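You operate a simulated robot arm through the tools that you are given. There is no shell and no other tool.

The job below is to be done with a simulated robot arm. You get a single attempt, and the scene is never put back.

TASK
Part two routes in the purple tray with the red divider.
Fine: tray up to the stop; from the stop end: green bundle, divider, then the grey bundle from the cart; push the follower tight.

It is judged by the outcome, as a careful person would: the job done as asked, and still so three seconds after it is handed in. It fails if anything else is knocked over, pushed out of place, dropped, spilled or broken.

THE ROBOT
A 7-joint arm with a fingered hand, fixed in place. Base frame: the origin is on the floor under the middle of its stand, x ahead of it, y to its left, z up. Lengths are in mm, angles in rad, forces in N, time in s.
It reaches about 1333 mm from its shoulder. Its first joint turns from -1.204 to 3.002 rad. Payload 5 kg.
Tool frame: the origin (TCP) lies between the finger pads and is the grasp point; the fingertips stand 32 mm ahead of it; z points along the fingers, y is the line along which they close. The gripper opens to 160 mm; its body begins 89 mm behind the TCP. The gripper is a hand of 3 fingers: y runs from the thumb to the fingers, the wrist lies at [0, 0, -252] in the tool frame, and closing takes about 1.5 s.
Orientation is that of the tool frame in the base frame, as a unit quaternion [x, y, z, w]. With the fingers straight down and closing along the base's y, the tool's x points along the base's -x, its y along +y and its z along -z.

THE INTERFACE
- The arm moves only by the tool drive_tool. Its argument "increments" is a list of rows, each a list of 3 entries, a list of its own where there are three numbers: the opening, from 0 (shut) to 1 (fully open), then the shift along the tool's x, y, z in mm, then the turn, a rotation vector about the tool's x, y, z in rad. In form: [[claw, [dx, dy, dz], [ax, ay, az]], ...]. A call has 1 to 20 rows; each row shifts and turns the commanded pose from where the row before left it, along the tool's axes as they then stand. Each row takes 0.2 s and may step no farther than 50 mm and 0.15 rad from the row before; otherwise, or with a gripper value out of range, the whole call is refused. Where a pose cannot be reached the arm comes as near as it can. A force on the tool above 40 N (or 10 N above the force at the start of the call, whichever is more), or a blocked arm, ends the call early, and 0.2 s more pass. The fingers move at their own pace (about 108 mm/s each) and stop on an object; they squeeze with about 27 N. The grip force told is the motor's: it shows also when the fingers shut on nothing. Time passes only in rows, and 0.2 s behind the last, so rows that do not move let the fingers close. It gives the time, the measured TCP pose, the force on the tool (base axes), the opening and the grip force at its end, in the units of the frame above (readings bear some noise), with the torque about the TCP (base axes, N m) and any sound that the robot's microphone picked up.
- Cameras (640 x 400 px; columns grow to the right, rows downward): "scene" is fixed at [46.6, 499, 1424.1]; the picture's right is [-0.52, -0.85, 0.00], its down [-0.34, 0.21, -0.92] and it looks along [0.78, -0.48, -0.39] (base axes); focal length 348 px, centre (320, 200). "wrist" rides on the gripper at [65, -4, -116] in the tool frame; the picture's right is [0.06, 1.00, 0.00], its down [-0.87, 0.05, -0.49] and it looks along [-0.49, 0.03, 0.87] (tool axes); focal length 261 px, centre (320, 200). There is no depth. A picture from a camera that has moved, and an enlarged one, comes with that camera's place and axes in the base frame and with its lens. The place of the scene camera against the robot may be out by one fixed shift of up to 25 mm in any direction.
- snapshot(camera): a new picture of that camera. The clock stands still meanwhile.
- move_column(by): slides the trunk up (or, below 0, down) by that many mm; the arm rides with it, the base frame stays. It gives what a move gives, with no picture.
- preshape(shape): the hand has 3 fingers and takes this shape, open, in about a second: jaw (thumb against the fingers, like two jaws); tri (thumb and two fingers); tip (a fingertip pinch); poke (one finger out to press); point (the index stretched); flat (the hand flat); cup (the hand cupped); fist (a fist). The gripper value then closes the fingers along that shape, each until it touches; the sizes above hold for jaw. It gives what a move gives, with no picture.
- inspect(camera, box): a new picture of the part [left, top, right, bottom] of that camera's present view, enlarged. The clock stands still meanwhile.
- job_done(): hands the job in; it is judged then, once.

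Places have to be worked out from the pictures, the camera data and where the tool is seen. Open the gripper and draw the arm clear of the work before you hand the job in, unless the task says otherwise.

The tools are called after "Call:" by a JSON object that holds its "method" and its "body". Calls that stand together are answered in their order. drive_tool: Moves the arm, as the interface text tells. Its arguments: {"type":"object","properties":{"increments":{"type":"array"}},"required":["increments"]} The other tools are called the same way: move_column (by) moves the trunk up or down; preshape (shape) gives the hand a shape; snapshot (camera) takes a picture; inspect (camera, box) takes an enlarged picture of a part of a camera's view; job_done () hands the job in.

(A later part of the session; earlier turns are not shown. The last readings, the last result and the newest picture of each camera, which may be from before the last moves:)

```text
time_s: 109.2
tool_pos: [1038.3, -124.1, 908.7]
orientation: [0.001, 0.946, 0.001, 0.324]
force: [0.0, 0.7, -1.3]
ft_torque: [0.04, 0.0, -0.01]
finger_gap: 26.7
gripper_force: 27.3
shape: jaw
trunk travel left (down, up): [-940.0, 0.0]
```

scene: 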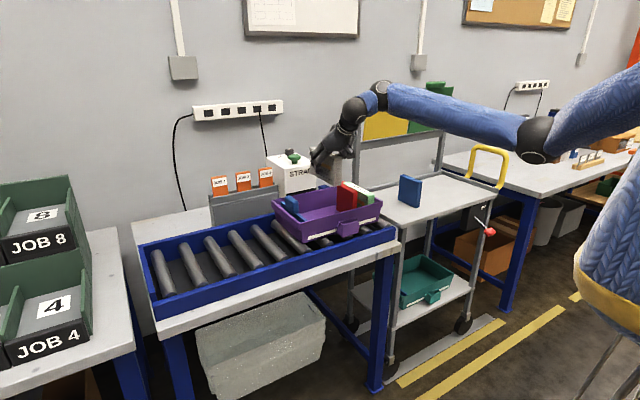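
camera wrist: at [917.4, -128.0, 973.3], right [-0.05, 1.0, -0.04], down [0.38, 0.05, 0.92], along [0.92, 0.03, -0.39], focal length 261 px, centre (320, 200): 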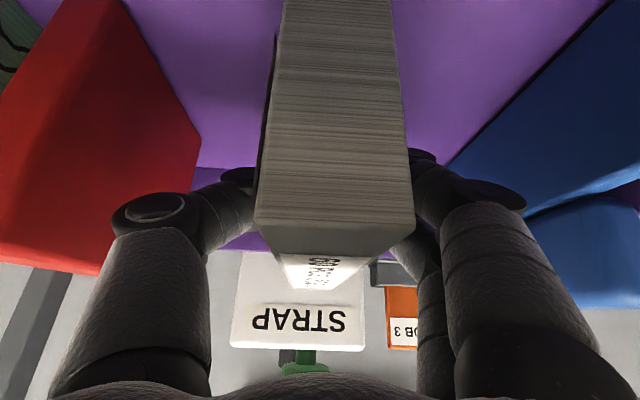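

Still carrying the weight at z ≈ 909. I take single small steps further.

Call:
{"method": "drive_tool", "body": {"increments": [[0, [0.92, 0, 1.18], [0, 0, 0]], [0, [0, 0, 0], [0, 0, 0]]]}}

Call:
{"method": "drive_tool", "body": {"increments": [[0, [0.92, 0, 1.18], [0, 0, 0]], [0, [0, 0, 0], [0, 0, 0]]]}}

```text
time_s: 109.8
tool_pos: [1039.7, -122.9, 909.5]
orientation: [0.0, 0.945, 0.001, 0.326]
force: [0.2, -1.1, 3.6]
ft_torque: [0.01, -0.02, -0.02]
finger_gap: 26.5
gripper_force: 26.8
shape: jaw
trunk travel left (down, up): [-940.0, 0.0]
```

```text
time_s: 110.4
tool_pos: [1038.3, -124.5, 910.2]
orientation: [0.0, 0.945, 0.002, 0.326]
force: [1.3, -1.8, 11.2]
ft_torque: [-0.03, -0.13, -0.05]
finger_gap: 27.0
gripper_force: 26.6
shape: jaw
trunk travel left (down, up): [-940.0, 0.0]
```

The bundle is on the floor (11 N). I relax 1.5 mm and open the jaw to about 45 mm.

Call:
{"method": "drive_tool", "body": {"increments": [[0, [-0.92, 0, -1.18], [0, 0, 0]], [0.2, [0, 0, 0], [0, 0, 0]], [0.28, [0, 0, 0], [0, 0, 0]], [0.28, [0, 0, 0], [0, 0, 0]], [0.28, [0, 0, 0], [0, 0, 0]]]}}

Call:
{"method": "snapshot", "body": {"camera": "wrist"}}

Call:
{"method": "inspect", "body": {"camera": "scene", "box": [260, 130, 420, 240]}}

```text
time_s: 111.6
tool_pos: [1037.9, -123.5, 909.1]
orientation: [0.0, 0.946, 0.001, 0.324]
force: [-0.2, 0.1, 0.6]
ft_torque: [-0.01, -0.01, 0.01]
finger_gap: 44.5
gripper_force: 0.1
shape: jaw
trunk travel left (down, up): [-940.0, 0.0]
```

```text
taken
camera wrist: at [917.1, -128.2, 959.4], right [-0.05, 1.0, -0.04], down [0.38, 0.05, 0.92], along [0.92, 0.03, -0.39], focal length 261 px, centre (320, 200)
```

wrist: 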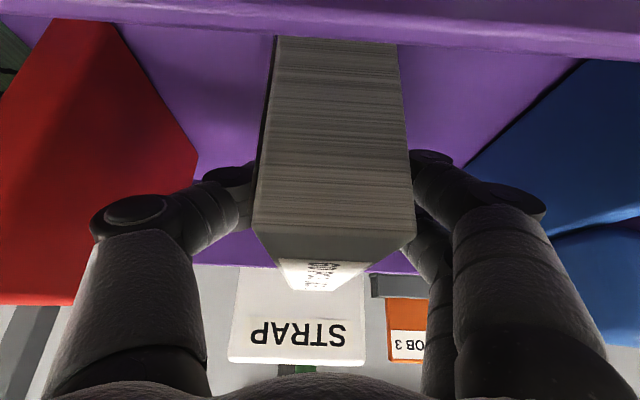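

```text
3.64 times, centred on (340, 185) of scene
camera zoom: at [46.6, 499.0, 1424.1], right [-0.52, -0.85, 0.0], down [-0.34, 0.21, -0.92], along [0.78, -0.48, -0.39], focal length 1264 px, centre (247, 254)
```

zoom: 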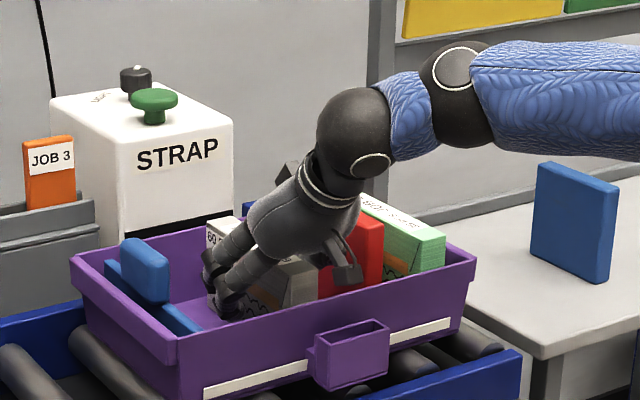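

Released; the bundle stands upright. I lift the hand straight up and out.

Call:
{"method": "drive_tool", "body": {"increments": [[0.28, [-3.1, 0, -4], [0, 0, 0]], [0.28, [-6.1, 0, -7.9], [0, 0, 0]], [0.28, [-9.2, 0, -11.9], [0, 0, 0]], [0.28, [-12.3, 0, -15.8], [0, 0, 0]], [0.28, [-18.4, 0, -23.7], [0, 0, 0]], [0.28, [-18.4, 0, -23.7], [0, 0, 0]], [0.28, [-18.4, 0, -23.7], [0, 0, 0]], [0.28, [0, 0, 0], [0, 0, 0]]]}}

Call:
{"method": "snapshot", "body": {"camera": "wrist"}}

Call:
{"method": "inspect", "body": {"camera": "scene", "box": [260, 150, 420, 250]}}

```text
time_s: 113.4
tool_pos: [1039.7, -124.6, 1049.3]
orientation: [0.001, 0.946, 0.002, 0.325]
force: [-0.3, 0.0, 0.4]
ft_torque: [-0.01, 0.03, 0.02]
finger_gap: 44.2
gripper_force: 0.0
shape: jaw
trunk travel left (down, up): [-940.0, 0.0]
```

```text
taken
camera wrist: at [917.8, -128.2, 1099.7], right [-0.05, 1.0, -0.04], down [0.38, 0.05, 0.92], along [0.92, 0.03, -0.39], focal length 261 px, centre (320, 200)
```

wrist: 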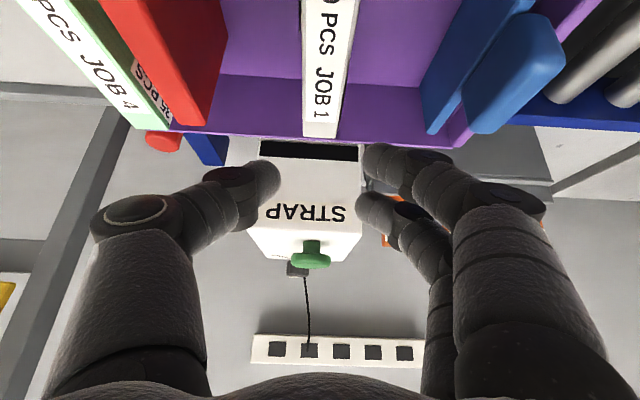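

```text
4.00 times, centred on (340, 200) of scene
camera zoom: at [46.6, 499.0, 1424.1], right [-0.52, -0.85, 0.0], down [-0.34, 0.21, -0.92], along [0.78, -0.48, -0.39], focal length 1391 px, centre (240, 200)
```

zoom: 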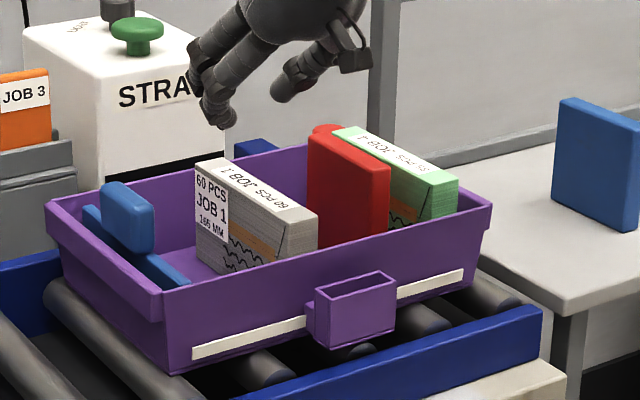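

All three items stand in the right order: green, red divider, grey bundle. Before pushing the follower I zoom in on its handle to locate it exactly.

Call:
{"method": "inspect", "body": {"camera": "wrist", "box": [400, 0, 600, 150]}}

Call:
{"method": "inspect", "body": {"camera": "scene", "box": [265, 180, 325, 225]}}

```text
2.67 times, centred on (500, 75) of wrist
camera zoom: at [917.8, -128.2, 1099.7], right [-0.05, 1.0, -0.04], down [0.38, 0.05, 0.92], along [0.92, 0.03, -0.39], focal length 695 px, centre (-160, 533)
```

zoom: 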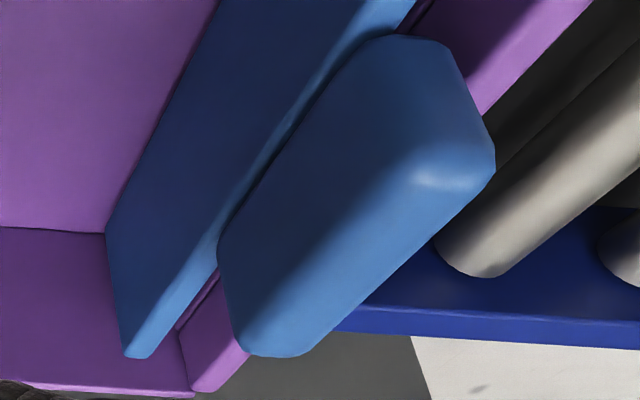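

```text
8.89 times, centred on (295, 202) of scene
camera zoom: at [46.6, 499.0, 1424.1], right [-0.52, -0.85, 0.0], down [-0.34, 0.21, -0.92], along [0.78, -0.48, -0.39], focal length 3091 px, centre (542, 178)
```

zoom: 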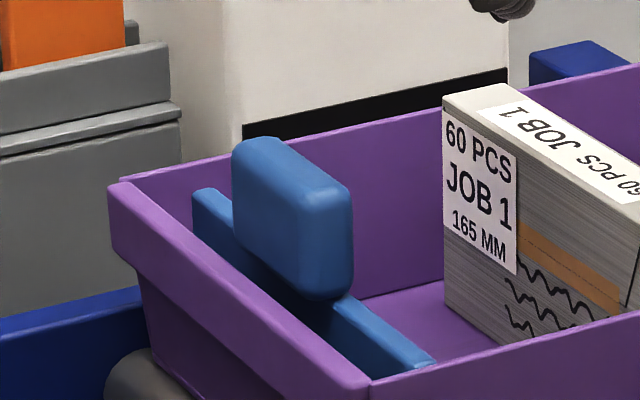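

The handle spans about x 1015–1080 and y -8 to 17, with its top at z ≈ 960, about 34 mm above the rim. I'll push it from its +y side with the back of the open thumb, so I open the jaw and move to y ≈ 137 beyond the tray's end wall.

Call:
{"method": "drive_tool", "body": {"increments": [[0.28, [-15.3, 0, -19.7], [0, 0, 0]], [0.6, [0, 35, 0], [0, 0, 0]], [1, [0, 45, 0], [0, 0, 0]], [1, [0, 45, 0], [0, 0, 0]], [1, [0, 45, 0], [0, 0, 0]], [1, [0, 45, 0], [0, 0, 0]], [1, [7.9, 45, -6.1], [0, 0, 0]], [1, [0, 2, 0], [0, 0, 0]], [1, [0, 0, 0], [0, 0, 0]]]}}

Call:
{"method": "snapshot", "body": {"camera": "wrist"}}

Call:
{"method": "inspect", "body": {"camera": "scene", "box": [220, 100, 420, 250]}}

```text
time_s: 115.4
tool_pos: [1028.9, 136.9, 1074.0]
orientation: [-0.001, 0.946, 0.001, 0.325]
force: [0.4, 0.1, -0.2]
ft_torque: [-0.01, -0.01, 0.0]
finger_gap: 159.7
gripper_force: 0.1
shape: jaw
trunk travel left (down, up): [-940.0, 0.0]
```

```text
taken
camera wrist: at [907.6, 134.3, 1125.3], right [-0.05, 1.0, -0.04], down [0.38, 0.05, 0.92], along [0.92, 0.03, -0.39], focal length 261 px, centre (320, 200)
```

wrist: 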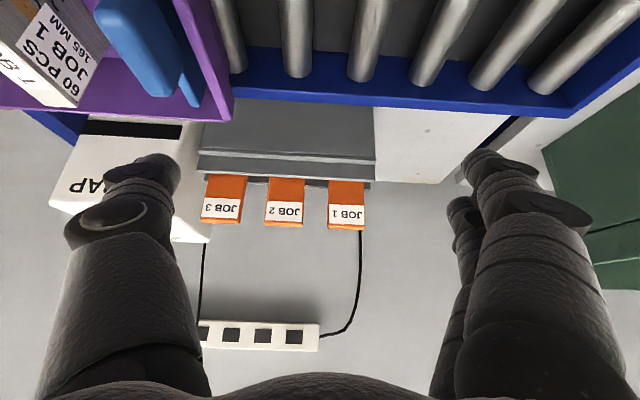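

```text
2.67 times, centred on (320, 175) of scene
camera zoom: at [46.6, 499.0, 1424.1], right [-0.52, -0.85, 0.0], down [-0.34, 0.21, -0.92], along [0.78, -0.48, -0.39], focal length 927 px, centre (320, 267)
```

zoom: 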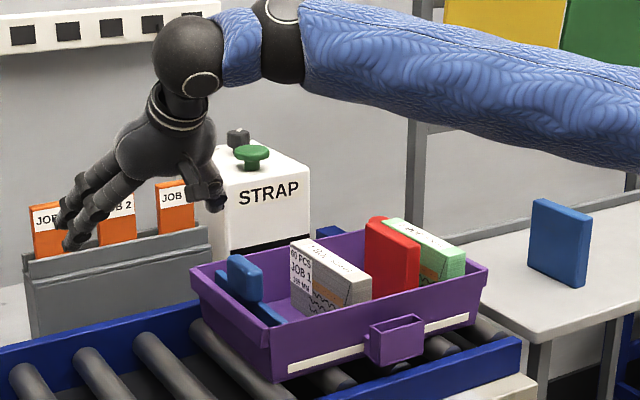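

I zoom in on the follower from this side to settle the handle's height.

Call:
{"method": "inspect", "body": {"camera": "wrist", "box": [60, 0, 240, 130]}}

Call:
{"method": "inspect", "body": {"camera": "scene", "box": [265, 180, 325, 225]}}

```text
3.08 times, centred on (150, 65) of wrist
camera zoom: at [907.6, 134.3, 1125.3], right [-0.05, 1.0, -0.04], down [0.38, 0.05, 0.92], along [0.92, 0.03, -0.39], focal length 802 px, centre (843, 615)
```

zoom: 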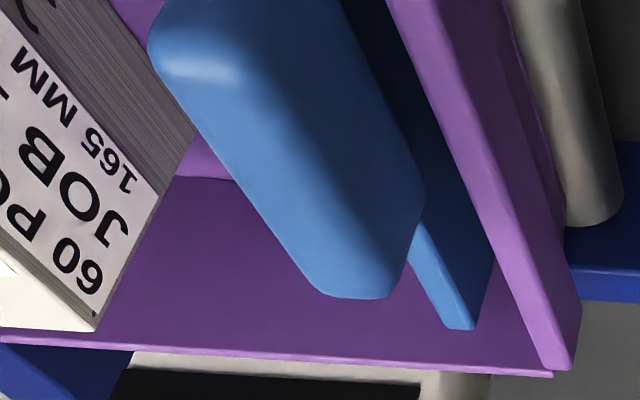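

```text
8.89 times, centred on (295, 202) of scene
camera zoom: at [46.6, 499.0, 1424.1], right [-0.52, -0.85, 0.0], down [-0.34, 0.21, -0.92], along [0.78, -0.48, -0.39], focal length 3091 px, centre (542, 178)
```

zoom: 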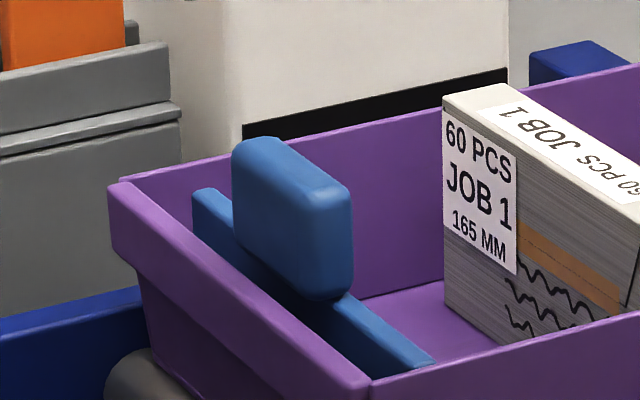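

The handle is at x ≈ 1023–1086 with its top at z ≈ 959, and the plate is at y ≈ -10 to 0 with its top at z ≈ 916. I lower so the thumb tip is at z ≈ 935, above the rim (926) and level with the handle.

Call:
{"method": "drive_tool", "body": {"increments": [[1, [20.2, 0, 30.3], [0, 0, 0]], [1, [20.2, 0, 30.3], [0, 0, 0]], [1, [20.2, 0, 30.3], [0, 0, 0]], [1, [0, 0, 0], [0, 0, 0]]]}}

Call:
{"method": "snapshot", "body": {"camera": "wrist"}}

Call:
{"method": "inspect", "body": {"camera": "scene", "box": [240, 140, 360, 230]}}

```text
time_s: 116.4
tool_pos: [1036.0, 136.6, 965.6]
orientation: [0.0, 0.946, 0.001, 0.325]
force: [0.1, 0.0, -0.7]
ft_torque: [0.0, 0.0, 0.03]
finger_gap: 160.0
gripper_force: 0.0
shape: jaw
trunk travel left (down, up): [-940.0, 0.0]
```

```text
taken
camera wrist: at [914.5, 133.0, 1015.4], right [-0.05, 1.0, -0.04], down [0.38, 0.05, 0.92], along [0.92, 0.03, -0.39], focal length 261 px, centre (320, 200)
```

wrist: 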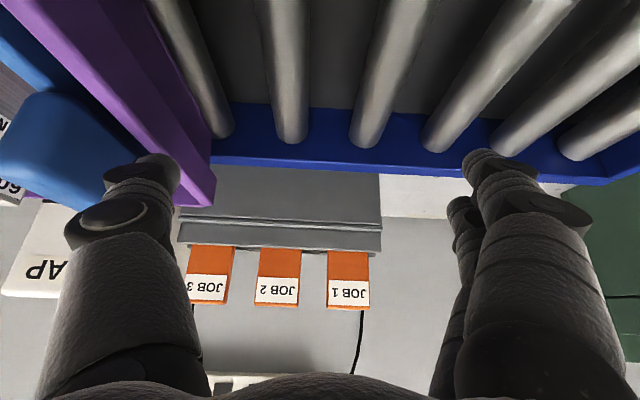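

```text
4.44 times, centred on (300, 185) of scene
camera zoom: at [46.6, 499.0, 1424.1], right [-0.52, -0.85, 0.0], down [-0.34, 0.21, -0.92], along [0.78, -0.48, -0.39], focal length 1546 px, centre (409, 267)
```

zoom: 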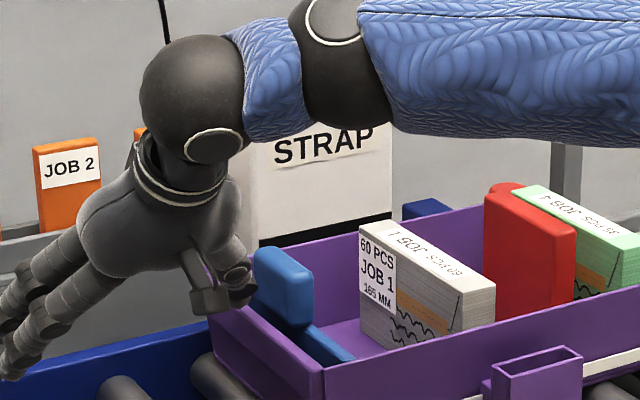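

The thumb's back is next to the handle, just above the rim. I push gently in -y, 4 mm per row.

Call:
{"method": "drive_tool", "body": {"increments": [[1, [0, -4, 0], [0, 0, 0]], [1, [0, -4, 0], [0, 0, 0]], [1, [0, -4, 0], [0, 0, 0]], [1, [0, -4, 0], [0, 0, 0]], [1, [0, -4, 0], [0, 0, 0]], [1, [0, -4, 0], [0, 0, 0]], [1, [0, -4, 0], [0, 0, 0]], [1, [0, -4, 0], [0, 0, 0]]]}}

Call:
{"method": "inspect", "body": {"camera": "scene", "box": [240, 140, 360, 230]}}

Call:
{"method": "snapshot", "body": {"camera": "wrist"}}

```text
time_s: 118.2
tool_pos: [1036.1, 105.9, 965.7]
orientation: [-0.001, 0.946, 0.002, 0.324]
force: [-1.2, 6.3, 2.2]
ft_torque: [-0.1, 0.0, 0.03]
finger_gap: 159.4
gripper_force: 0.0
shape: jaw
trunk travel left (down, up): [-940.0, 0.0]
```

```text
4.44 times, centred on (300, 185) of scene
camera zoom: at [46.6, 499.0, 1424.1], right [-0.52, -0.85, 0.0], down [-0.34, 0.21, -0.92], along [0.78, -0.48, -0.39], focal length 1546 px, centre (409, 267)
```

zoom: 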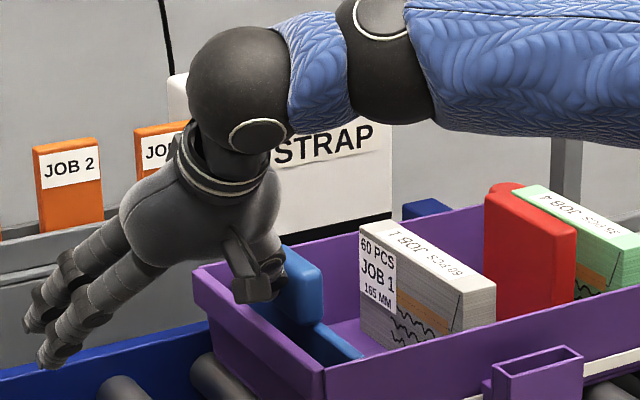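

```text
taken
camera wrist: at [914.7, 102.6, 1016.3], right [-0.05, 1.0, -0.04], down [0.38, 0.05, 0.92], along [0.92, 0.03, -0.39], focal length 261 px, centre (320, 200)
```

wrist: 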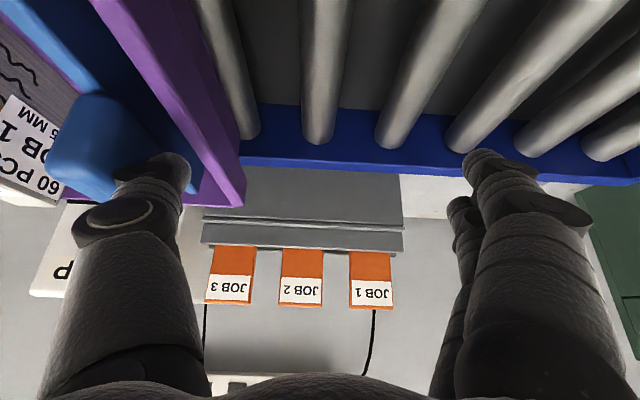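

The follower is sliding with about 6 N resistance. I carry on for about 75 mm in 5 mm rows, before it reaches the grey bundle.

Call:
{"method": "drive_tool", "body": {"increments": [[1, [0, -5, 0], [0, 0, 0]], [1, [0, -5, 0], [0, 0, 0]], [1, [0, -5, 0], [0, 0, 0]], [1, [0, -5, 0], [0, 0, 0]], [1, [0, -5, 0], [0, 0, 0]], [1, [0, -5, 0], [0, 0, 0]], [1, [0, -5, 0], [0, 0, 0]], [1, [0, -5, 0], [0, 0, 0]], [1, [0, -5, 0], [0, 0, 0]], [1, [0, -5, 0], [0, 0, 0]], [1, [0, -5, 0], [0, 0, 0]], [1, [0, -5, 0], [0, 0, 0]], [1, [0, -5, 0], [0, 0, 0]], [1, [0, -5, 0], [0, 0, 0]], [1, [0, -5, 0], [0, 0, 0]]]}}

Call:
{"method": "inspect", "body": {"camera": "scene", "box": [240, 140, 400, 240]}}

Call:
{"method": "snapshot", "body": {"camera": "wrist"}}

```text
time_s: 121.4
tool_pos: [1036.9, 31.4, 965.5]
orientation: [-0.001, 0.946, 0.001, 0.324]
force: [-1.2, 4.8, 0.9]
ft_torque: [-0.02, 0.0, -0.09]
finger_gap: 159.3
gripper_force: 0.0
shape: jaw
trunk travel left (down, up): [-940.0, 0.0]
```

```text
4.00 times, centred on (320, 190) of scene
camera zoom: at [46.6, 499.0, 1424.1], right [-0.52, -0.85, 0.0], down [-0.34, 0.21, -0.92], along [0.78, -0.48, -0.39], focal length 1391 px, centre (320, 240)
```

zoom: 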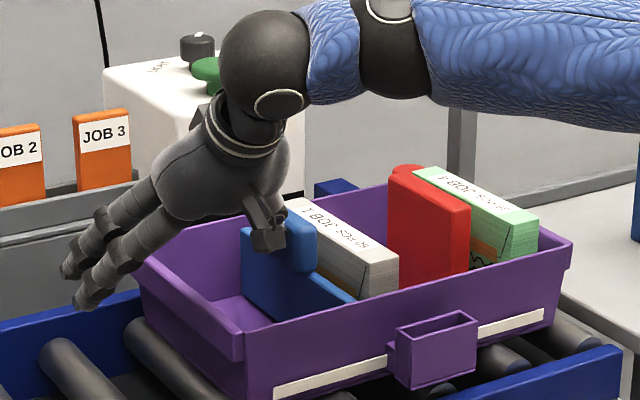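

```text
taken
camera wrist: at [914.9, 27.0, 1016.0], right [-0.05, 1.0, -0.04], down [0.38, 0.05, 0.92], along [0.92, 0.03, -0.39], focal length 261 px, centre (320, 200)
```

wrist: 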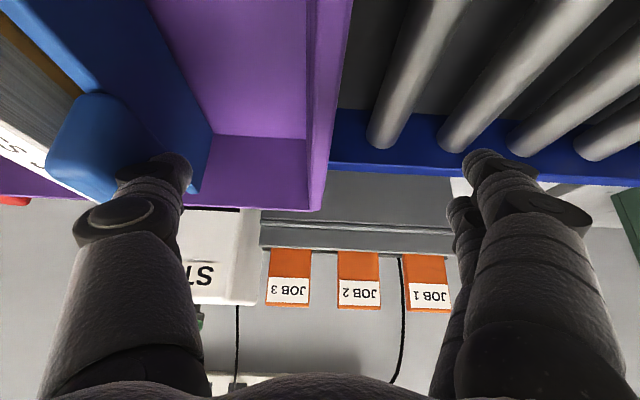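

The follower is about 15–20 mm from the grey bundle. I push on another 30 mm and check how the bundle behaves when touched.

Call:
{"method": "drive_tool", "body": {"increments": [[1, [0, -4, 0], [0, 0, 0]], [1, [0, -4, 0], [0, 0, 0]], [1, [0, -4, 0], [0, 0, 0]], [1, [0, -4, 0], [0, 0, 0]], [1, [0, -4, 0], [0, 0, 0]], [1, [0, -4, 0], [0, 0, 0]], [1, [0, -4, 0], [0, 0, 0]]]}}

Call:
{"method": "inspect", "body": {"camera": "scene", "box": [260, 150, 400, 240]}}

Call:
{"method": "snapshot", "body": {"camera": "wrist"}}

```text
time_s: 123.0
tool_pos: [1036.1, 4.0, 965.6]
orientation: [0.0, 0.946, 0.001, 0.325]
force: [-2.1, 6.1, 0.0]
ft_torque: [0.08, 0.0, -0.09]
finger_gap: 159.4
gripper_force: 0.0
shape: jaw
trunk travel left (down, up): [-940.0, 0.0]
```

```text
4.44 times, centred on (330, 195) of scene
camera zoom: at [46.6, 499.0, 1424.1], right [-0.52, -0.85, 0.0], down [-0.34, 0.21, -0.92], along [0.78, -0.48, -0.39], focal length 1546 px, centre (276, 222)
```

zoom: 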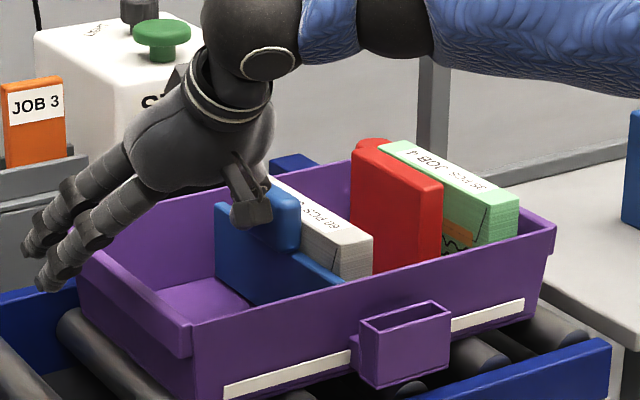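

```text
taken
camera wrist: at [915.1, -1.0, 1016.5], right [-0.05, 1.0, -0.04], down [0.38, 0.05, 0.92], along [0.92, 0.03, -0.39], focal length 261 px, centre (320, 200)
```

wrist: 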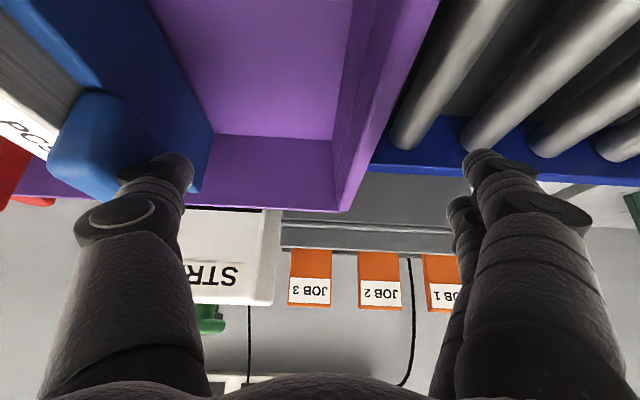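

The grey bundle slides upright, flush with the follower plate. I push 28 mm more, while the outer fingers still clear the tray's end wall.

Call:
{"method": "drive_tool", "body": {"increments": [[1, [0, -4, 0], [0, 0, 0]], [1, [0, -4, 0], [0, 0, 0]], [1, [0, -4, 0], [0, 0, 0]], [1, [0, -4, 0], [0, 0, 0]], [1, [0, -4, 0], [0, 0, 0]], [1, [0, -4, 0], [0, 0, 0]], [1, [0, -4, 0], [0, 0, 0]]]}}

Call:
{"method": "inspect", "body": {"camera": "scene", "box": [260, 150, 400, 240]}}

Call:
{"method": "snapshot", "body": {"camera": "wrist"}}

```text
time_s: 124.6
tool_pos: [1035.6, -25.8, 965.2]
orientation: [0.0, 0.946, 0.001, 0.325]
force: [0.9, 5.2, 2.2]
ft_torque: [-0.06, -0.04, 0.14]
finger_gap: 159.1
gripper_force: 0.0
shape: jaw
trunk travel left (down, up): [-940.0, 0.0]
```

```text
4.44 times, centred on (330, 195) of scene
camera zoom: at [46.6, 499.0, 1424.1], right [-0.52, -0.85, 0.0], down [-0.34, 0.21, -0.92], along [0.78, -0.48, -0.39], focal length 1546 px, centre (276, 222)
```

zoom: 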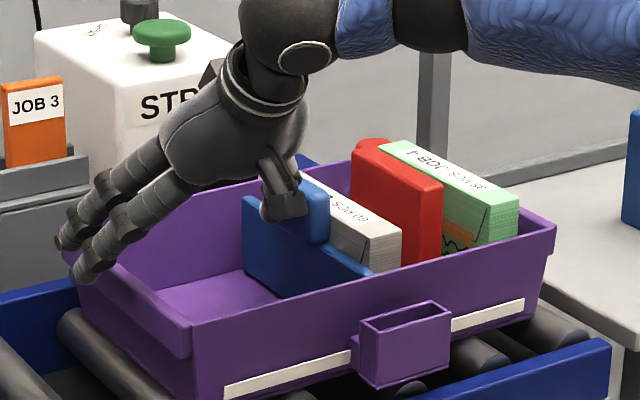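

```text
taken
camera wrist: at [914.6, -28.9, 1015.9], right [-0.05, 1.0, -0.04], down [0.38, 0.05, 0.92], along [0.92, 0.03, -0.39], focal length 261 px, centre (320, 200)
```

wrist: 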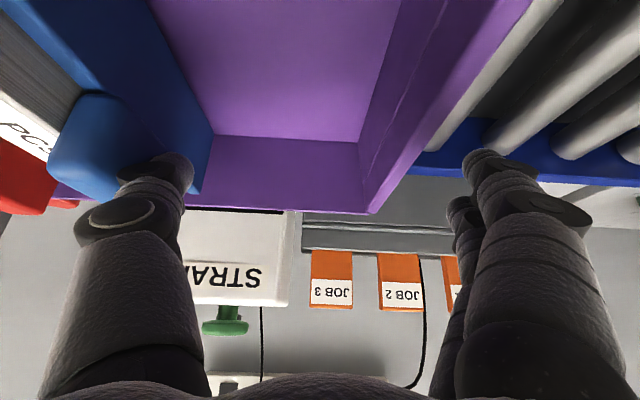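

The outer finger is nearing the end wall, so I pause here: back off, rise, narrow the jaw to 60 mm and come down again inside the tray behind the handle.

Call:
{"method": "drive_tool", "body": {"increments": [[1, [0, 6, 0], [0, 0, 0]], [1, [-13.8, 0, -17.8], [0, 0, 0]], [1, [-13.8, 0, -17.8], [0, 0, 0]], [0.375, [0, 0, 0], [0, 0, 0]], [0.375, [0, 0, 0], [0, 0, 0]], [0.375, [0, -20, 0], [0, 0, 0]], [0.375, [0, -19, 0], [0, 0, 0]], [0.375, [0, 0, 0], [0, 0, 0]]]}}

Call:
{"method": "snapshot", "body": {"camera": "wrist"}}

Call:
{"method": "inspect", "body": {"camera": "scene", "box": [260, 150, 400, 240]}}

```text
time_s: 126.4
tool_pos: [1036.1, -58.7, 1011.1]
orientation: [-0.001, 0.946, 0.001, 0.324]
force: [-0.7, -0.2, -0.6]
ft_torque: [-0.02, -0.03, -0.02]
finger_gap: 60.6
gripper_force: 0.1
shape: jaw
trunk travel left (down, up): [-940.0, 0.0]
```

```text
taken
camera wrist: at [915.0, -62.2, 1061.2], right [-0.05, 1.0, -0.04], down [0.38, 0.05, 0.92], along [0.92, 0.03, -0.39], focal length 261 px, centre (320, 200)
```

wrist: 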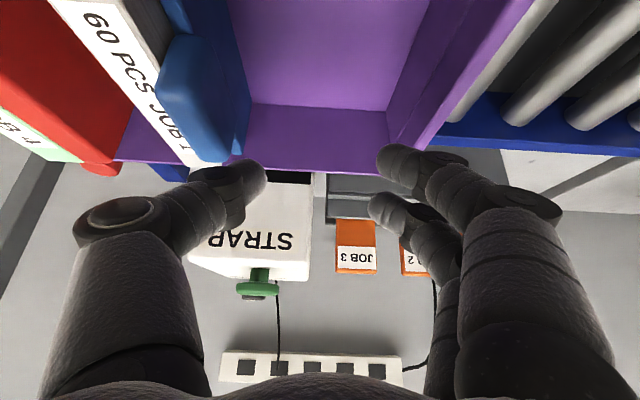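

```text
4.44 times, centred on (330, 195) of scene
camera zoom: at [46.6, 499.0, 1424.1], right [-0.52, -0.85, 0.0], down [-0.34, 0.21, -0.92], along [0.78, -0.48, -0.39], focal length 1546 px, centre (276, 222)
```

zoom: 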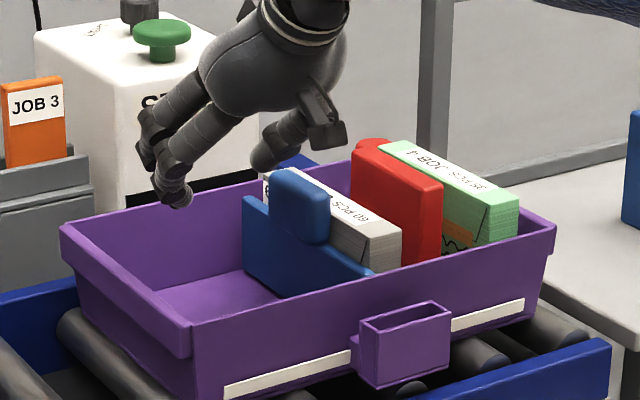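

The stack stayed put while I repositioned. I lower to z ≈ 958 behind the handle (about 14 mm clear of it) and look.

Call:
{"method": "drive_tool", "body": {"increments": [[0.375, [10.8, 0, 14], [0, 0, 0]], [0.375, [10.8, 0, 14], [0, 0, 0]], [0.375, [10.8, 0, 14], [0, 0, 0]], [0.375, [0, 0, 0], [0, 0, 0]]]}}

Call:
{"method": "snapshot", "body": {"camera": "wrist"}}

Call:
{"method": "inspect", "body": {"camera": "scene", "box": [260, 150, 400, 240]}}

```text
time_s: 127.4
tool_pos: [1036.5, -57.3, 959.1]
orientation: [-0.001, 0.946, 0.002, 0.325]
force: [0.2, 6.3, 8.3]
ft_torque: [-0.67, 0.13, -0.05]
finger_gap: 58.0
gripper_force: 0.0
shape: jaw
trunk travel left (down, up): [-940.0, 0.0]
```

```text
taken
camera wrist: at [915.1, -61.3, 1009.0], right [-0.05, 1.0, -0.04], down [0.38, 0.05, 0.92], along [0.92, 0.03, -0.39], focal length 261 px, centre (320, 200)
```

wrist: 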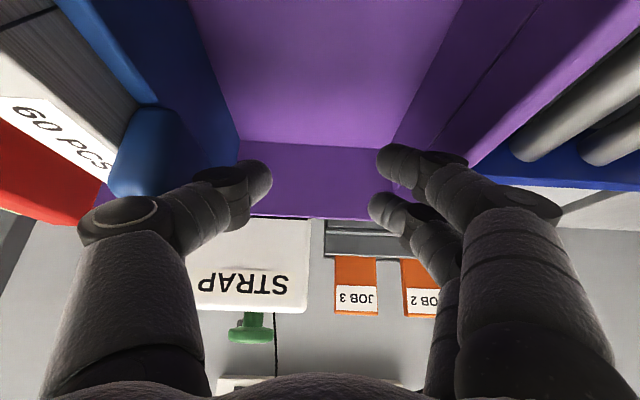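

```text
4.44 times, centred on (330, 195) of scene
camera zoom: at [46.6, 499.0, 1424.1], right [-0.52, -0.85, 0.0], down [-0.34, 0.21, -0.92], along [0.78, -0.48, -0.39], focal length 1546 px, centre (276, 222)
```

zoom: 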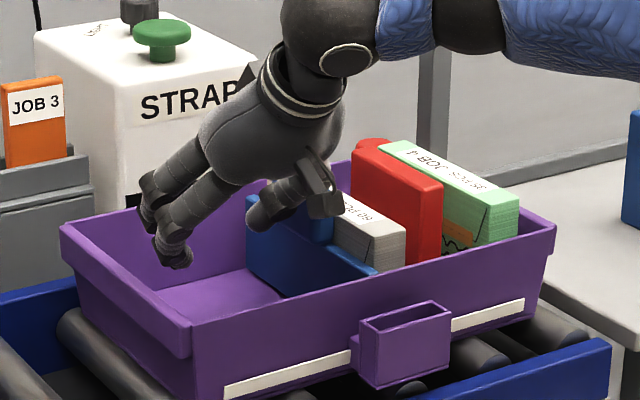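

The readings show 6–8 N: the sloping thumb link already touches the handle's top edge. I back off 6 mm and rise 8 mm to relieve it before pushing.

Call:
{"method": "drive_tool", "body": {"increments": [[0.375, [0, 6, 0], [0, 0, 0]], [0.375, [-4.9, 0, -6.3], [0, 0, 0]], [0.375, [0, 0, 0], [0, 0, 0]]]}}

Call:
{"method": "inspect", "body": {"camera": "wrist", "box": [40, 60, 300, 260]}}

Call:
{"method": "inspect", "body": {"camera": "scene", "box": [290, 160, 380, 225]}}

```text
time_s: 128.2
tool_pos: [1037.5, -52.6, 965.6]
orientation: [0.0, 0.946, 0.001, 0.324]
force: [0.2, -0.3, -0.1]
ft_torque: [-0.02, -0.03, 0.0]
finger_gap: 59.9
gripper_force: 0.0
shape: jaw
trunk travel left (down, up): [-940.0, 0.0]
```

```text
2.00 times, centred on (170, 160) of wrist
camera zoom: at [915.3, -56.5, 1015.6], right [-0.05, 1.0, -0.04], down [0.39, 0.05, 0.92], along [0.92, 0.03, -0.39], focal length 521 px, centre (620, 280)
```

zoom: 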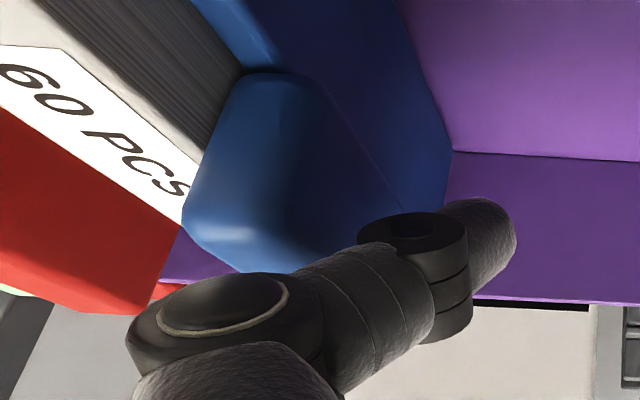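

```text
6.15 times, centred on (335, 192) of scene
camera zoom: at [46.6, 499.0, 1424.1], right [-0.52, -0.85, 0.0], down [-0.34, 0.21, -0.92], along [0.78, -0.48, -0.39], focal length 2140 px, centre (228, 246)
```

zoom: 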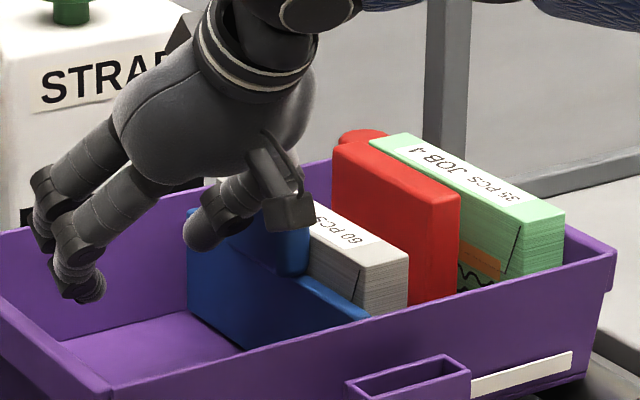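

A narrower jaw makes the thumb slope too much. Instead I use the fully open jaw a little higher (z ≈ 976), where the thumb tip still overlaps the handle's top 13 mm or so and the other fingers pass above the end wall. I reposition for that.

Call:
{"method": "drive_tool", "body": {"increments": [[0.375, [-7.7, 0, -9.9], [0, 0, 0]], [0.375, [-7.7, 0, -9.9], [0, 0, 0]], [0.375, [0, 19, 0], [0, 0, 0]], [0.375, [0, 19, 0], [0, 0, 0]], [1, [0, 0, 0], [0, 0, 0]], [1, [0, 0, 0], [0, 0, 0]], [1, [0, 0, 0], [0, 0, 0]], [1, [8.6, 0, 11.1], [0, 0, 0]], [1, [0, 0, 0], [0, 0, 0]]]}}

Call:
{"method": "snapshot", "body": {"camera": "wrist"}}

Call:
{"method": "inspect", "body": {"camera": "scene", "box": [260, 150, 400, 240]}}

```text
time_s: 130.2
tool_pos: [1036.7, -14.4, 975.2]
orientation: [-0.001, 0.946, 0.001, 0.325]
force: [0.2, 0.6, -0.5]
ft_torque: [-0.03, -0.01, -0.01]
finger_gap: 160.0
gripper_force: 0.0
shape: jaw
trunk travel left (down, up): [-940.0, 0.0]
```

```text
taken
camera wrist: at [915.5, -18.5, 1027.3], right [-0.05, 1.0, -0.04], down [0.38, 0.05, 0.92], along [0.92, 0.03, -0.39], focal length 261 px, centre (320, 200)
```

wrist: 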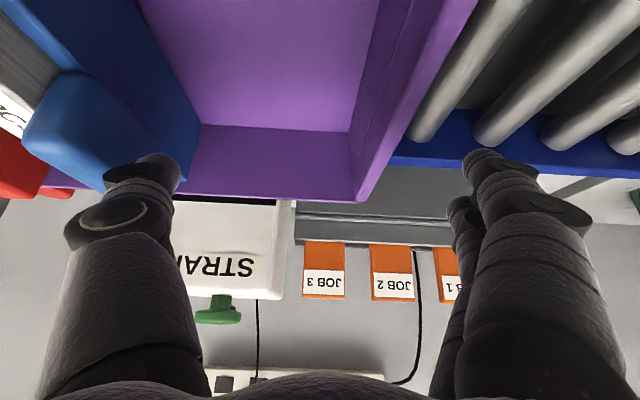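

```text
4.44 times, centred on (330, 195) of scene
camera zoom: at [46.6, 499.0, 1424.1], right [-0.52, -0.85, 0.0], down [-0.34, 0.21, -0.92], along [0.78, -0.48, -0.39], focal length 1546 px, centre (276, 222)
```

zoom: 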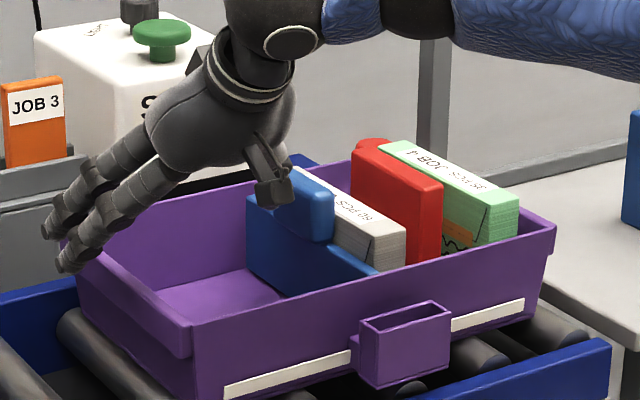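

The thumb tip is level with the upper handle, and the other fingers hang beyond and slightly above the end wall. I push on slowly and watch for any vertical contact.

Call:
{"method": "drive_tool", "body": {"increments": [[1, [0, -4, 0], [0, 0, 0]], [1, [0, -4, 0], [0, 0, 0]], [1, [0, -4, 0], [0, 0, 0]], [1, [0, -4, 0], [0, 0, 0]], [1, [0, -4, 0], [0, 0, 0]], [1, [0, -4, 0], [0, 0, 0]]]}}

Call:
{"method": "inspect", "body": {"camera": "scene", "box": [260, 150, 400, 240]}}

Call:
{"method": "snapshot", "body": {"camera": "wrist"}}

```text
time_s: 131.6
tool_pos: [1036.8, -37.3, 976.1]
orientation: [-0.001, 0.946, 0.001, 0.325]
force: [-1.5, 6.6, 1.3]
ft_torque: [0.0, -0.04, -0.05]
finger_gap: 159.7
gripper_force: 0.0
shape: jaw
trunk travel left (down, up): [-940.0, 0.0]
```

```text
4.44 times, centred on (330, 195) of scene
camera zoom: at [46.6, 499.0, 1424.1], right [-0.52, -0.85, 0.0], down [-0.34, 0.21, -0.92], along [0.78, -0.48, -0.39], focal length 1546 px, centre (276, 222)
```

zoom: 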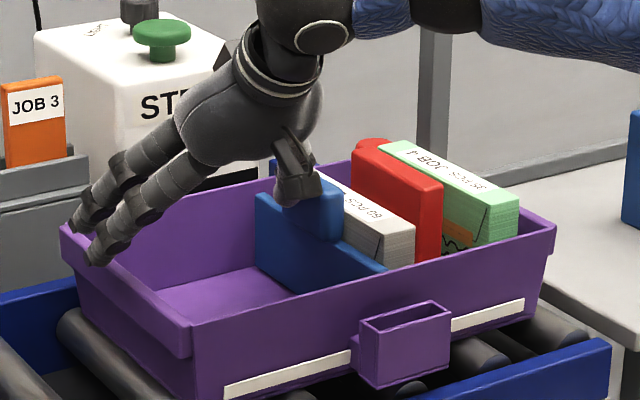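

```text
taken
camera wrist: at [915.0, -41.6, 1027.5], right [-0.05, 1.0, -0.04], down [0.38, 0.05, 0.92], along [0.92, 0.03, -0.39], focal length 261 px, centre (320, 200)
```

wrist: 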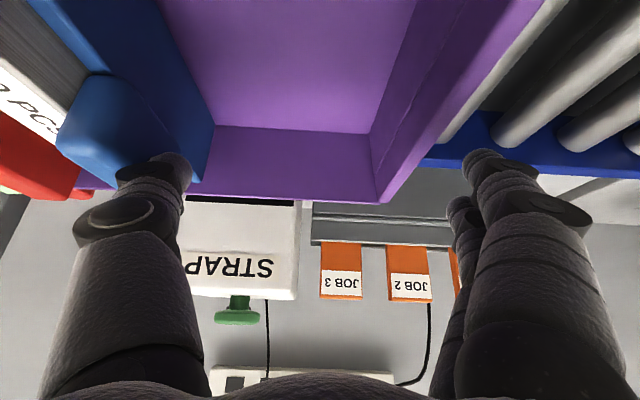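

Resistance is 6.6 N and there's no vertical contact. I continue 24 mm, checking as the fingers cross above the end wall.

Call:
{"method": "drive_tool", "body": {"increments": [[1, [0, -4, 0], [0, 0, 0]], [1, [0, -4, 0], [0, 0, 0]], [1, [0, -4, 0], [0, 0, 0]], [1, [0, -4, 0], [0, 0, 0]], [1, [0, -4, 0], [0, 0, 0]], [1, [0, -4, 0], [0, 0, 0]]]}}

Call:
{"method": "inspect", "body": {"camera": "scene", "box": [260, 150, 400, 240]}}

Call:
{"method": "snapshot", "body": {"camera": "wrist"}}

```text
time_s: 133.0
tool_pos: [1036.7, -60.9, 976.5]
orientation: [-0.001, 0.946, 0.002, 0.325]
force: [-0.8, 6.8, 0.6]
ft_torque: [-0.04, -0.02, 0.07]
finger_gap: 159.4
gripper_force: 0.2
shape: jaw
trunk travel left (down, up): [-940.0, 0.0]
```

```text
4.44 times, centred on (330, 195) of scene
camera zoom: at [46.6, 499.0, 1424.1], right [-0.52, -0.85, 0.0], down [-0.34, 0.21, -0.92], along [0.78, -0.48, -0.39], focal length 1546 px, centre (276, 222)
```

zoom: 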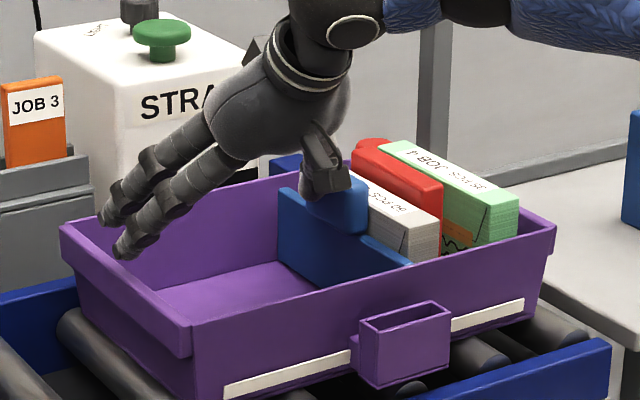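

```text
taken
camera wrist: at [915.2, -66.2, 1027.3], right [-0.05, 1.0, -0.04], down [0.38, 0.05, 0.92], along [0.92, 0.03, -0.39], focal length 261 px, centre (320, 200)
```

wrist: 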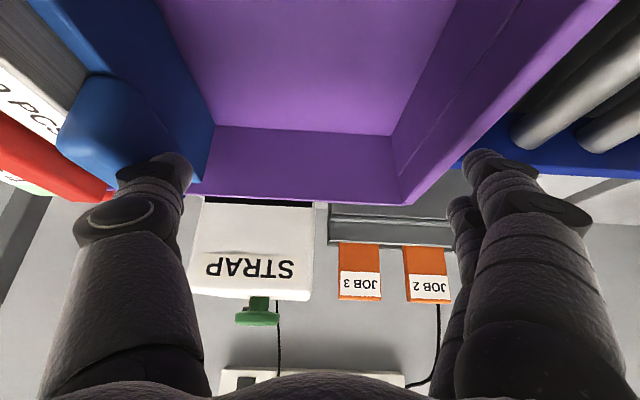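

The grey bundle has nearly reached the divider and the fingers pass over the end wall without touching. I continue 24 mm.

Call:
{"method": "drive_tool", "body": {"increments": [[1, [0, -4, 0], [0, 0, 0]], [1, [0, -4, 0], [0, 0, 0]], [1, [0, -4, 0], [0, 0, 0]], [1, [0, -4, 0], [0, 0, 0]], [1, [0, -4, 0], [0, 0, 0]], [1, [0, -4, 0], [0, 0, 0]]]}}

Call:
{"method": "inspect", "body": {"camera": "scene", "box": [280, 150, 400, 230]}}

Call:
{"method": "snapshot", "body": {"camera": "wrist"}}

```text
time_s: 134.4
tool_pos: [1036.8, -85.0, 977.0]
orientation: [0.0, 0.946, 0.001, 0.325]
force: [-0.1, 6.5, 2.0]
ft_torque: [-0.13, -0.01, 0.09]
finger_gap: 159.4
gripper_force: 0.1
shape: jaw
trunk travel left (down, up): [-940.0, 0.0]
```

```text
5.00 times, centred on (340, 190) of scene
camera zoom: at [46.6, 499.0, 1424.1], right [-0.52, -0.85, 0.0], down [-0.34, 0.21, -0.92], along [0.78, -0.48, -0.39], focal length 1739 px, centre (220, 250)
```

zoom: 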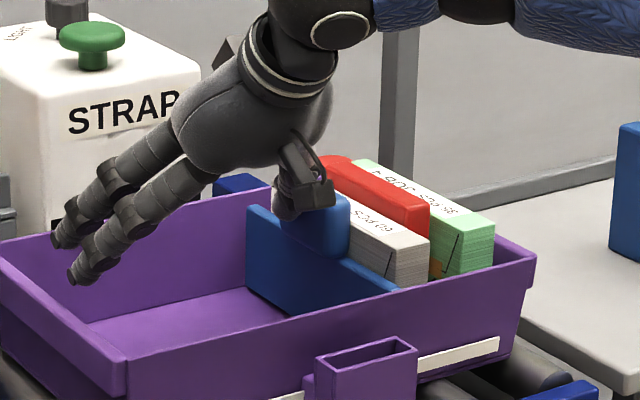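

```text
taken
camera wrist: at [915.1, -89.7, 1027.0], right [-0.05, 1.0, -0.04], down [0.38, 0.05, 0.92], along [0.92, 0.03, -0.39], focal length 261 px, centre (320, 200)
```

wrist: 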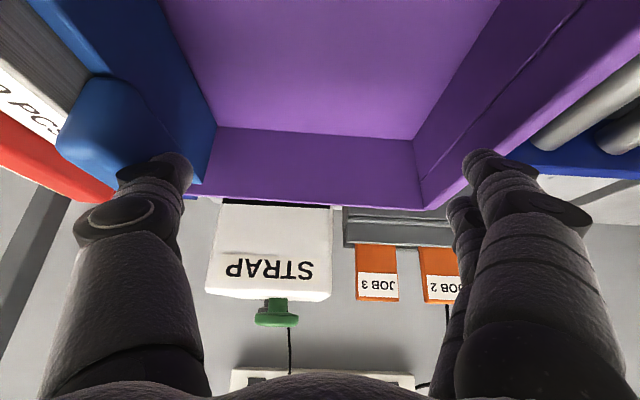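

The grey bundle now pushes the divider along, both upright; I reckon about 15–20 mm is left to the green bundle. I continue in 3 mm rows.

Call:
{"method": "drive_tool", "body": {"increments": [[1, [0, -3, 0], [0, 0, 0]], [1, [0, -3, 0], [0, 0, 0]], [1, [0, -3, 0], [0, 0, 0]], [1, [0, -3, 0], [0, 0, 0]], [1, [0, 0, 0], [0, 0, 0]]]}}

Call:
{"method": "inspect", "body": {"camera": "scene", "box": [280, 150, 400, 230]}}

```text
time_s: 135.6
tool_pos: [1037.6, -99.1, 977.5]
orientation: [0.0, 0.946, 0.0, 0.325]
force: [0.2, 5.2, 2.4]
ft_torque: [-0.09, 0.02, 0.04]
finger_gap: 159.5
gripper_force: 0.1
shape: jaw
trunk travel left (down, up): [-940.0, 0.0]
```

```text
5.00 times, centred on (340, 190) of scene
camera zoom: at [46.6, 499.0, 1424.1], right [-0.52, -0.85, 0.0], down [-0.34, 0.21, -0.92], along [0.78, -0.48, -0.39], focal length 1739 px, centre (220, 250)
```

zoom: 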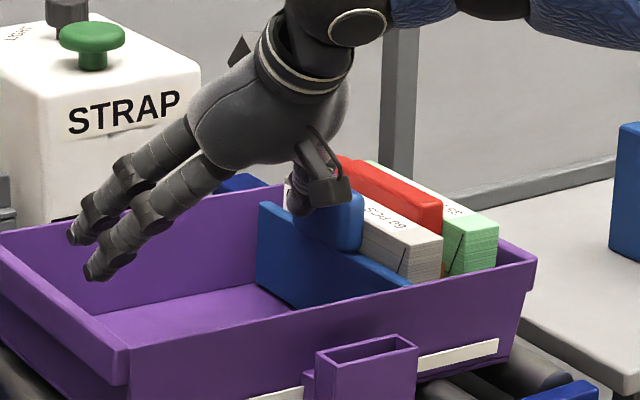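

Almost closed up. I keep going in 2–3 mm steps, watching for the force to climb.

Call:
{"method": "drive_tool", "body": {"increments": [[1, [0, -3, 0], [0, 0, 0]], [1, [0, -3, 0], [0, 0, 0]], [1, [0, 0, 0], [0, 0, 0]]]}}

Call:
{"method": "drive_tool", "body": {"increments": [[1, [0, -2, 0], [0, 0, 0]], [1, [0, -2, 0], [0, 0, 0]], [1, [0, 0, 0], [0, 0, 0]]]}}

Call:
{"method": "inspect", "body": {"camera": "scene", "box": [280, 150, 400, 230]}}

```text
time_s: 136.4
tool_pos: [1037.1, -103.5, 976.5]
orientation: [-0.001, 0.946, 0.001, 0.325]
force: [0.6, 8.0, 2.6]
ft_torque: [-0.16, -0.06, 0.21]
finger_gap: 159.2
gripper_force: 0.0
shape: jaw
trunk travel left (down, up): [-940.0, 0.0]
```

```text
time_s: 137.2
tool_pos: [1036.8, -107.1, 977.1]
orientation: [0.0, 0.946, 0.001, 0.325]
force: [0.1, 12.4, 6.2]
ft_torque: [-0.23, -0.06, 0.15]
finger_gap: 158.8
gripper_force: 0.0
shape: jaw
trunk travel left (down, up): [-940.0, 0.0]
```

```text
5.00 times, centred on (340, 190) of scene
camera zoom: at [46.6, 499.0, 1424.1], right [-0.52, -0.85, 0.0], down [-0.34, 0.21, -0.92], along [0.78, -0.48, -0.39], focal length 1739 px, centre (220, 250)
```

zoom: 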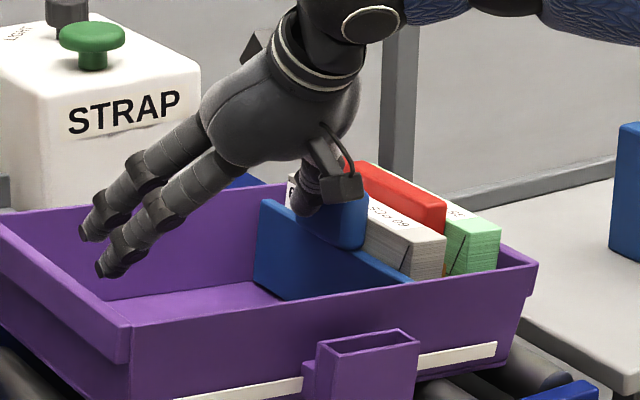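

The force rose to 12 N, but comparing pictures the tray's +y end has lifted slightly: the push is tipping it over the low stop. I ease the push back gently at once so it settles.

Call:
{"method": "drive_tool", "body": {"increments": [[1, [0, 1, 0], [0, 0, 0]], [1, [0, 1, 0], [0, 0, 0]], [1, [0, 1, 0], [0, 0, 0]], [1, [0, 1, 0], [0, 0, 0]], [1, [0, 0, 0], [0, 0, 0]]]}}

Call:
{"method": "inspect", "body": {"camera": "scene", "box": [280, 150, 400, 230]}}

Call:
{"method": "snapshot", "body": {"camera": "scene"}}

```text
time_s: 138.4
tool_pos: [1036.7, -104.0, 975.4]
orientation: [0.0, 0.946, 0.0, 0.325]
force: [1.4, 5.5, -1.4]
ft_torque: [0.19, 0.0, 0.15]
finger_gap: 159.3
gripper_force: 0.1
shape: jaw
trunk travel left (down, up): [-940.0, 0.0]
```

```text
5.00 times, centred on (340, 190) of scene
camera zoom: at [46.6, 499.0, 1424.1], right [-0.52, -0.85, 0.0], down [-0.34, 0.21, -0.92], along [0.78, -0.48, -0.39], focal length 1739 px, centre (220, 250)
```

zoom: 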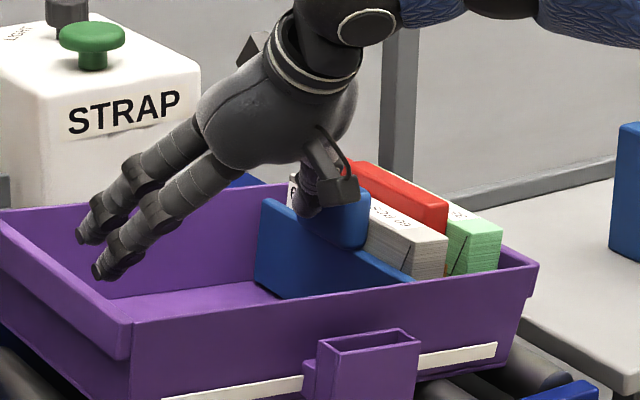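

```text
taken
```

scene: 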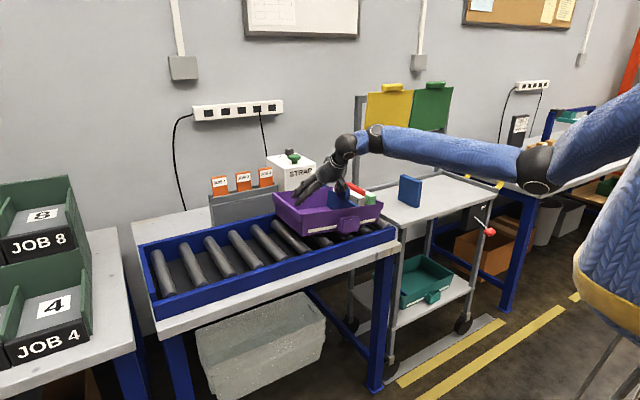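

The +y end is still raised, held by the remaining 5 N. I keep easing back in 1 mm steps.

Call:
{"method": "drive_tool", "body": {"increments": [[1, [0, 1, 0], [0, 0, 0]], [1, [0, 1, 0], [0, 0, 0]], [1, [0, 1, 0], [0, 0, 0]], [1, [0, 1, 0], [0, 0, 0]], [1, [0, 1, 0], [0, 0, 0]], [1, [0, 1, 0], [0, 0, 0]], [1, [0, 0, 0], [0, 0, 0]]]}}

Call:
{"method": "inspect", "body": {"camera": "scene", "box": [260, 150, 400, 250]}}

Call:
{"method": "snapshot", "body": {"camera": "wrist"}}

```text
time_s: 140.0
tool_pos: [1037.2, -98.6, 975.6]
orientation: [0.0, 0.946, 0.0, 0.325]
force: [0.0, 2.4, -0.3]
ft_torque: [0.12, 0.01, 0.03]
finger_gap: 159.6
gripper_force: 0.0
shape: jaw
trunk travel left (down, up): [-940.0, 0.0]
```

```text
4.00 times, centred on (330, 200) of scene
camera zoom: at [46.6, 499.0, 1424.1], right [-0.52, -0.85, 0.0], down [-0.34, 0.21, -0.92], along [0.78, -0.48, -0.39], focal length 1391 px, centre (280, 200)
```

zoom: 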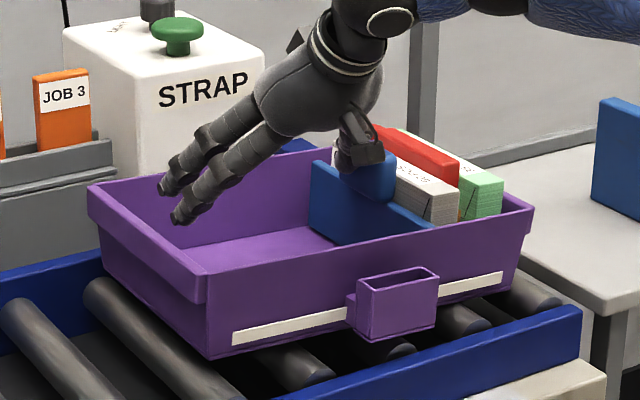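

```text
taken
camera wrist: at [915.4, -102.3, 1026.7], right [-0.05, 1.0, -0.04], down [0.38, 0.05, 0.92], along [0.92, 0.03, -0.39], focal length 261 px, centre (320, 200)
```

wrist: 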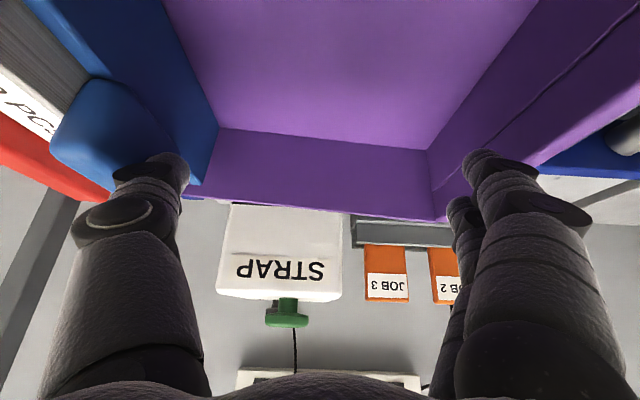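

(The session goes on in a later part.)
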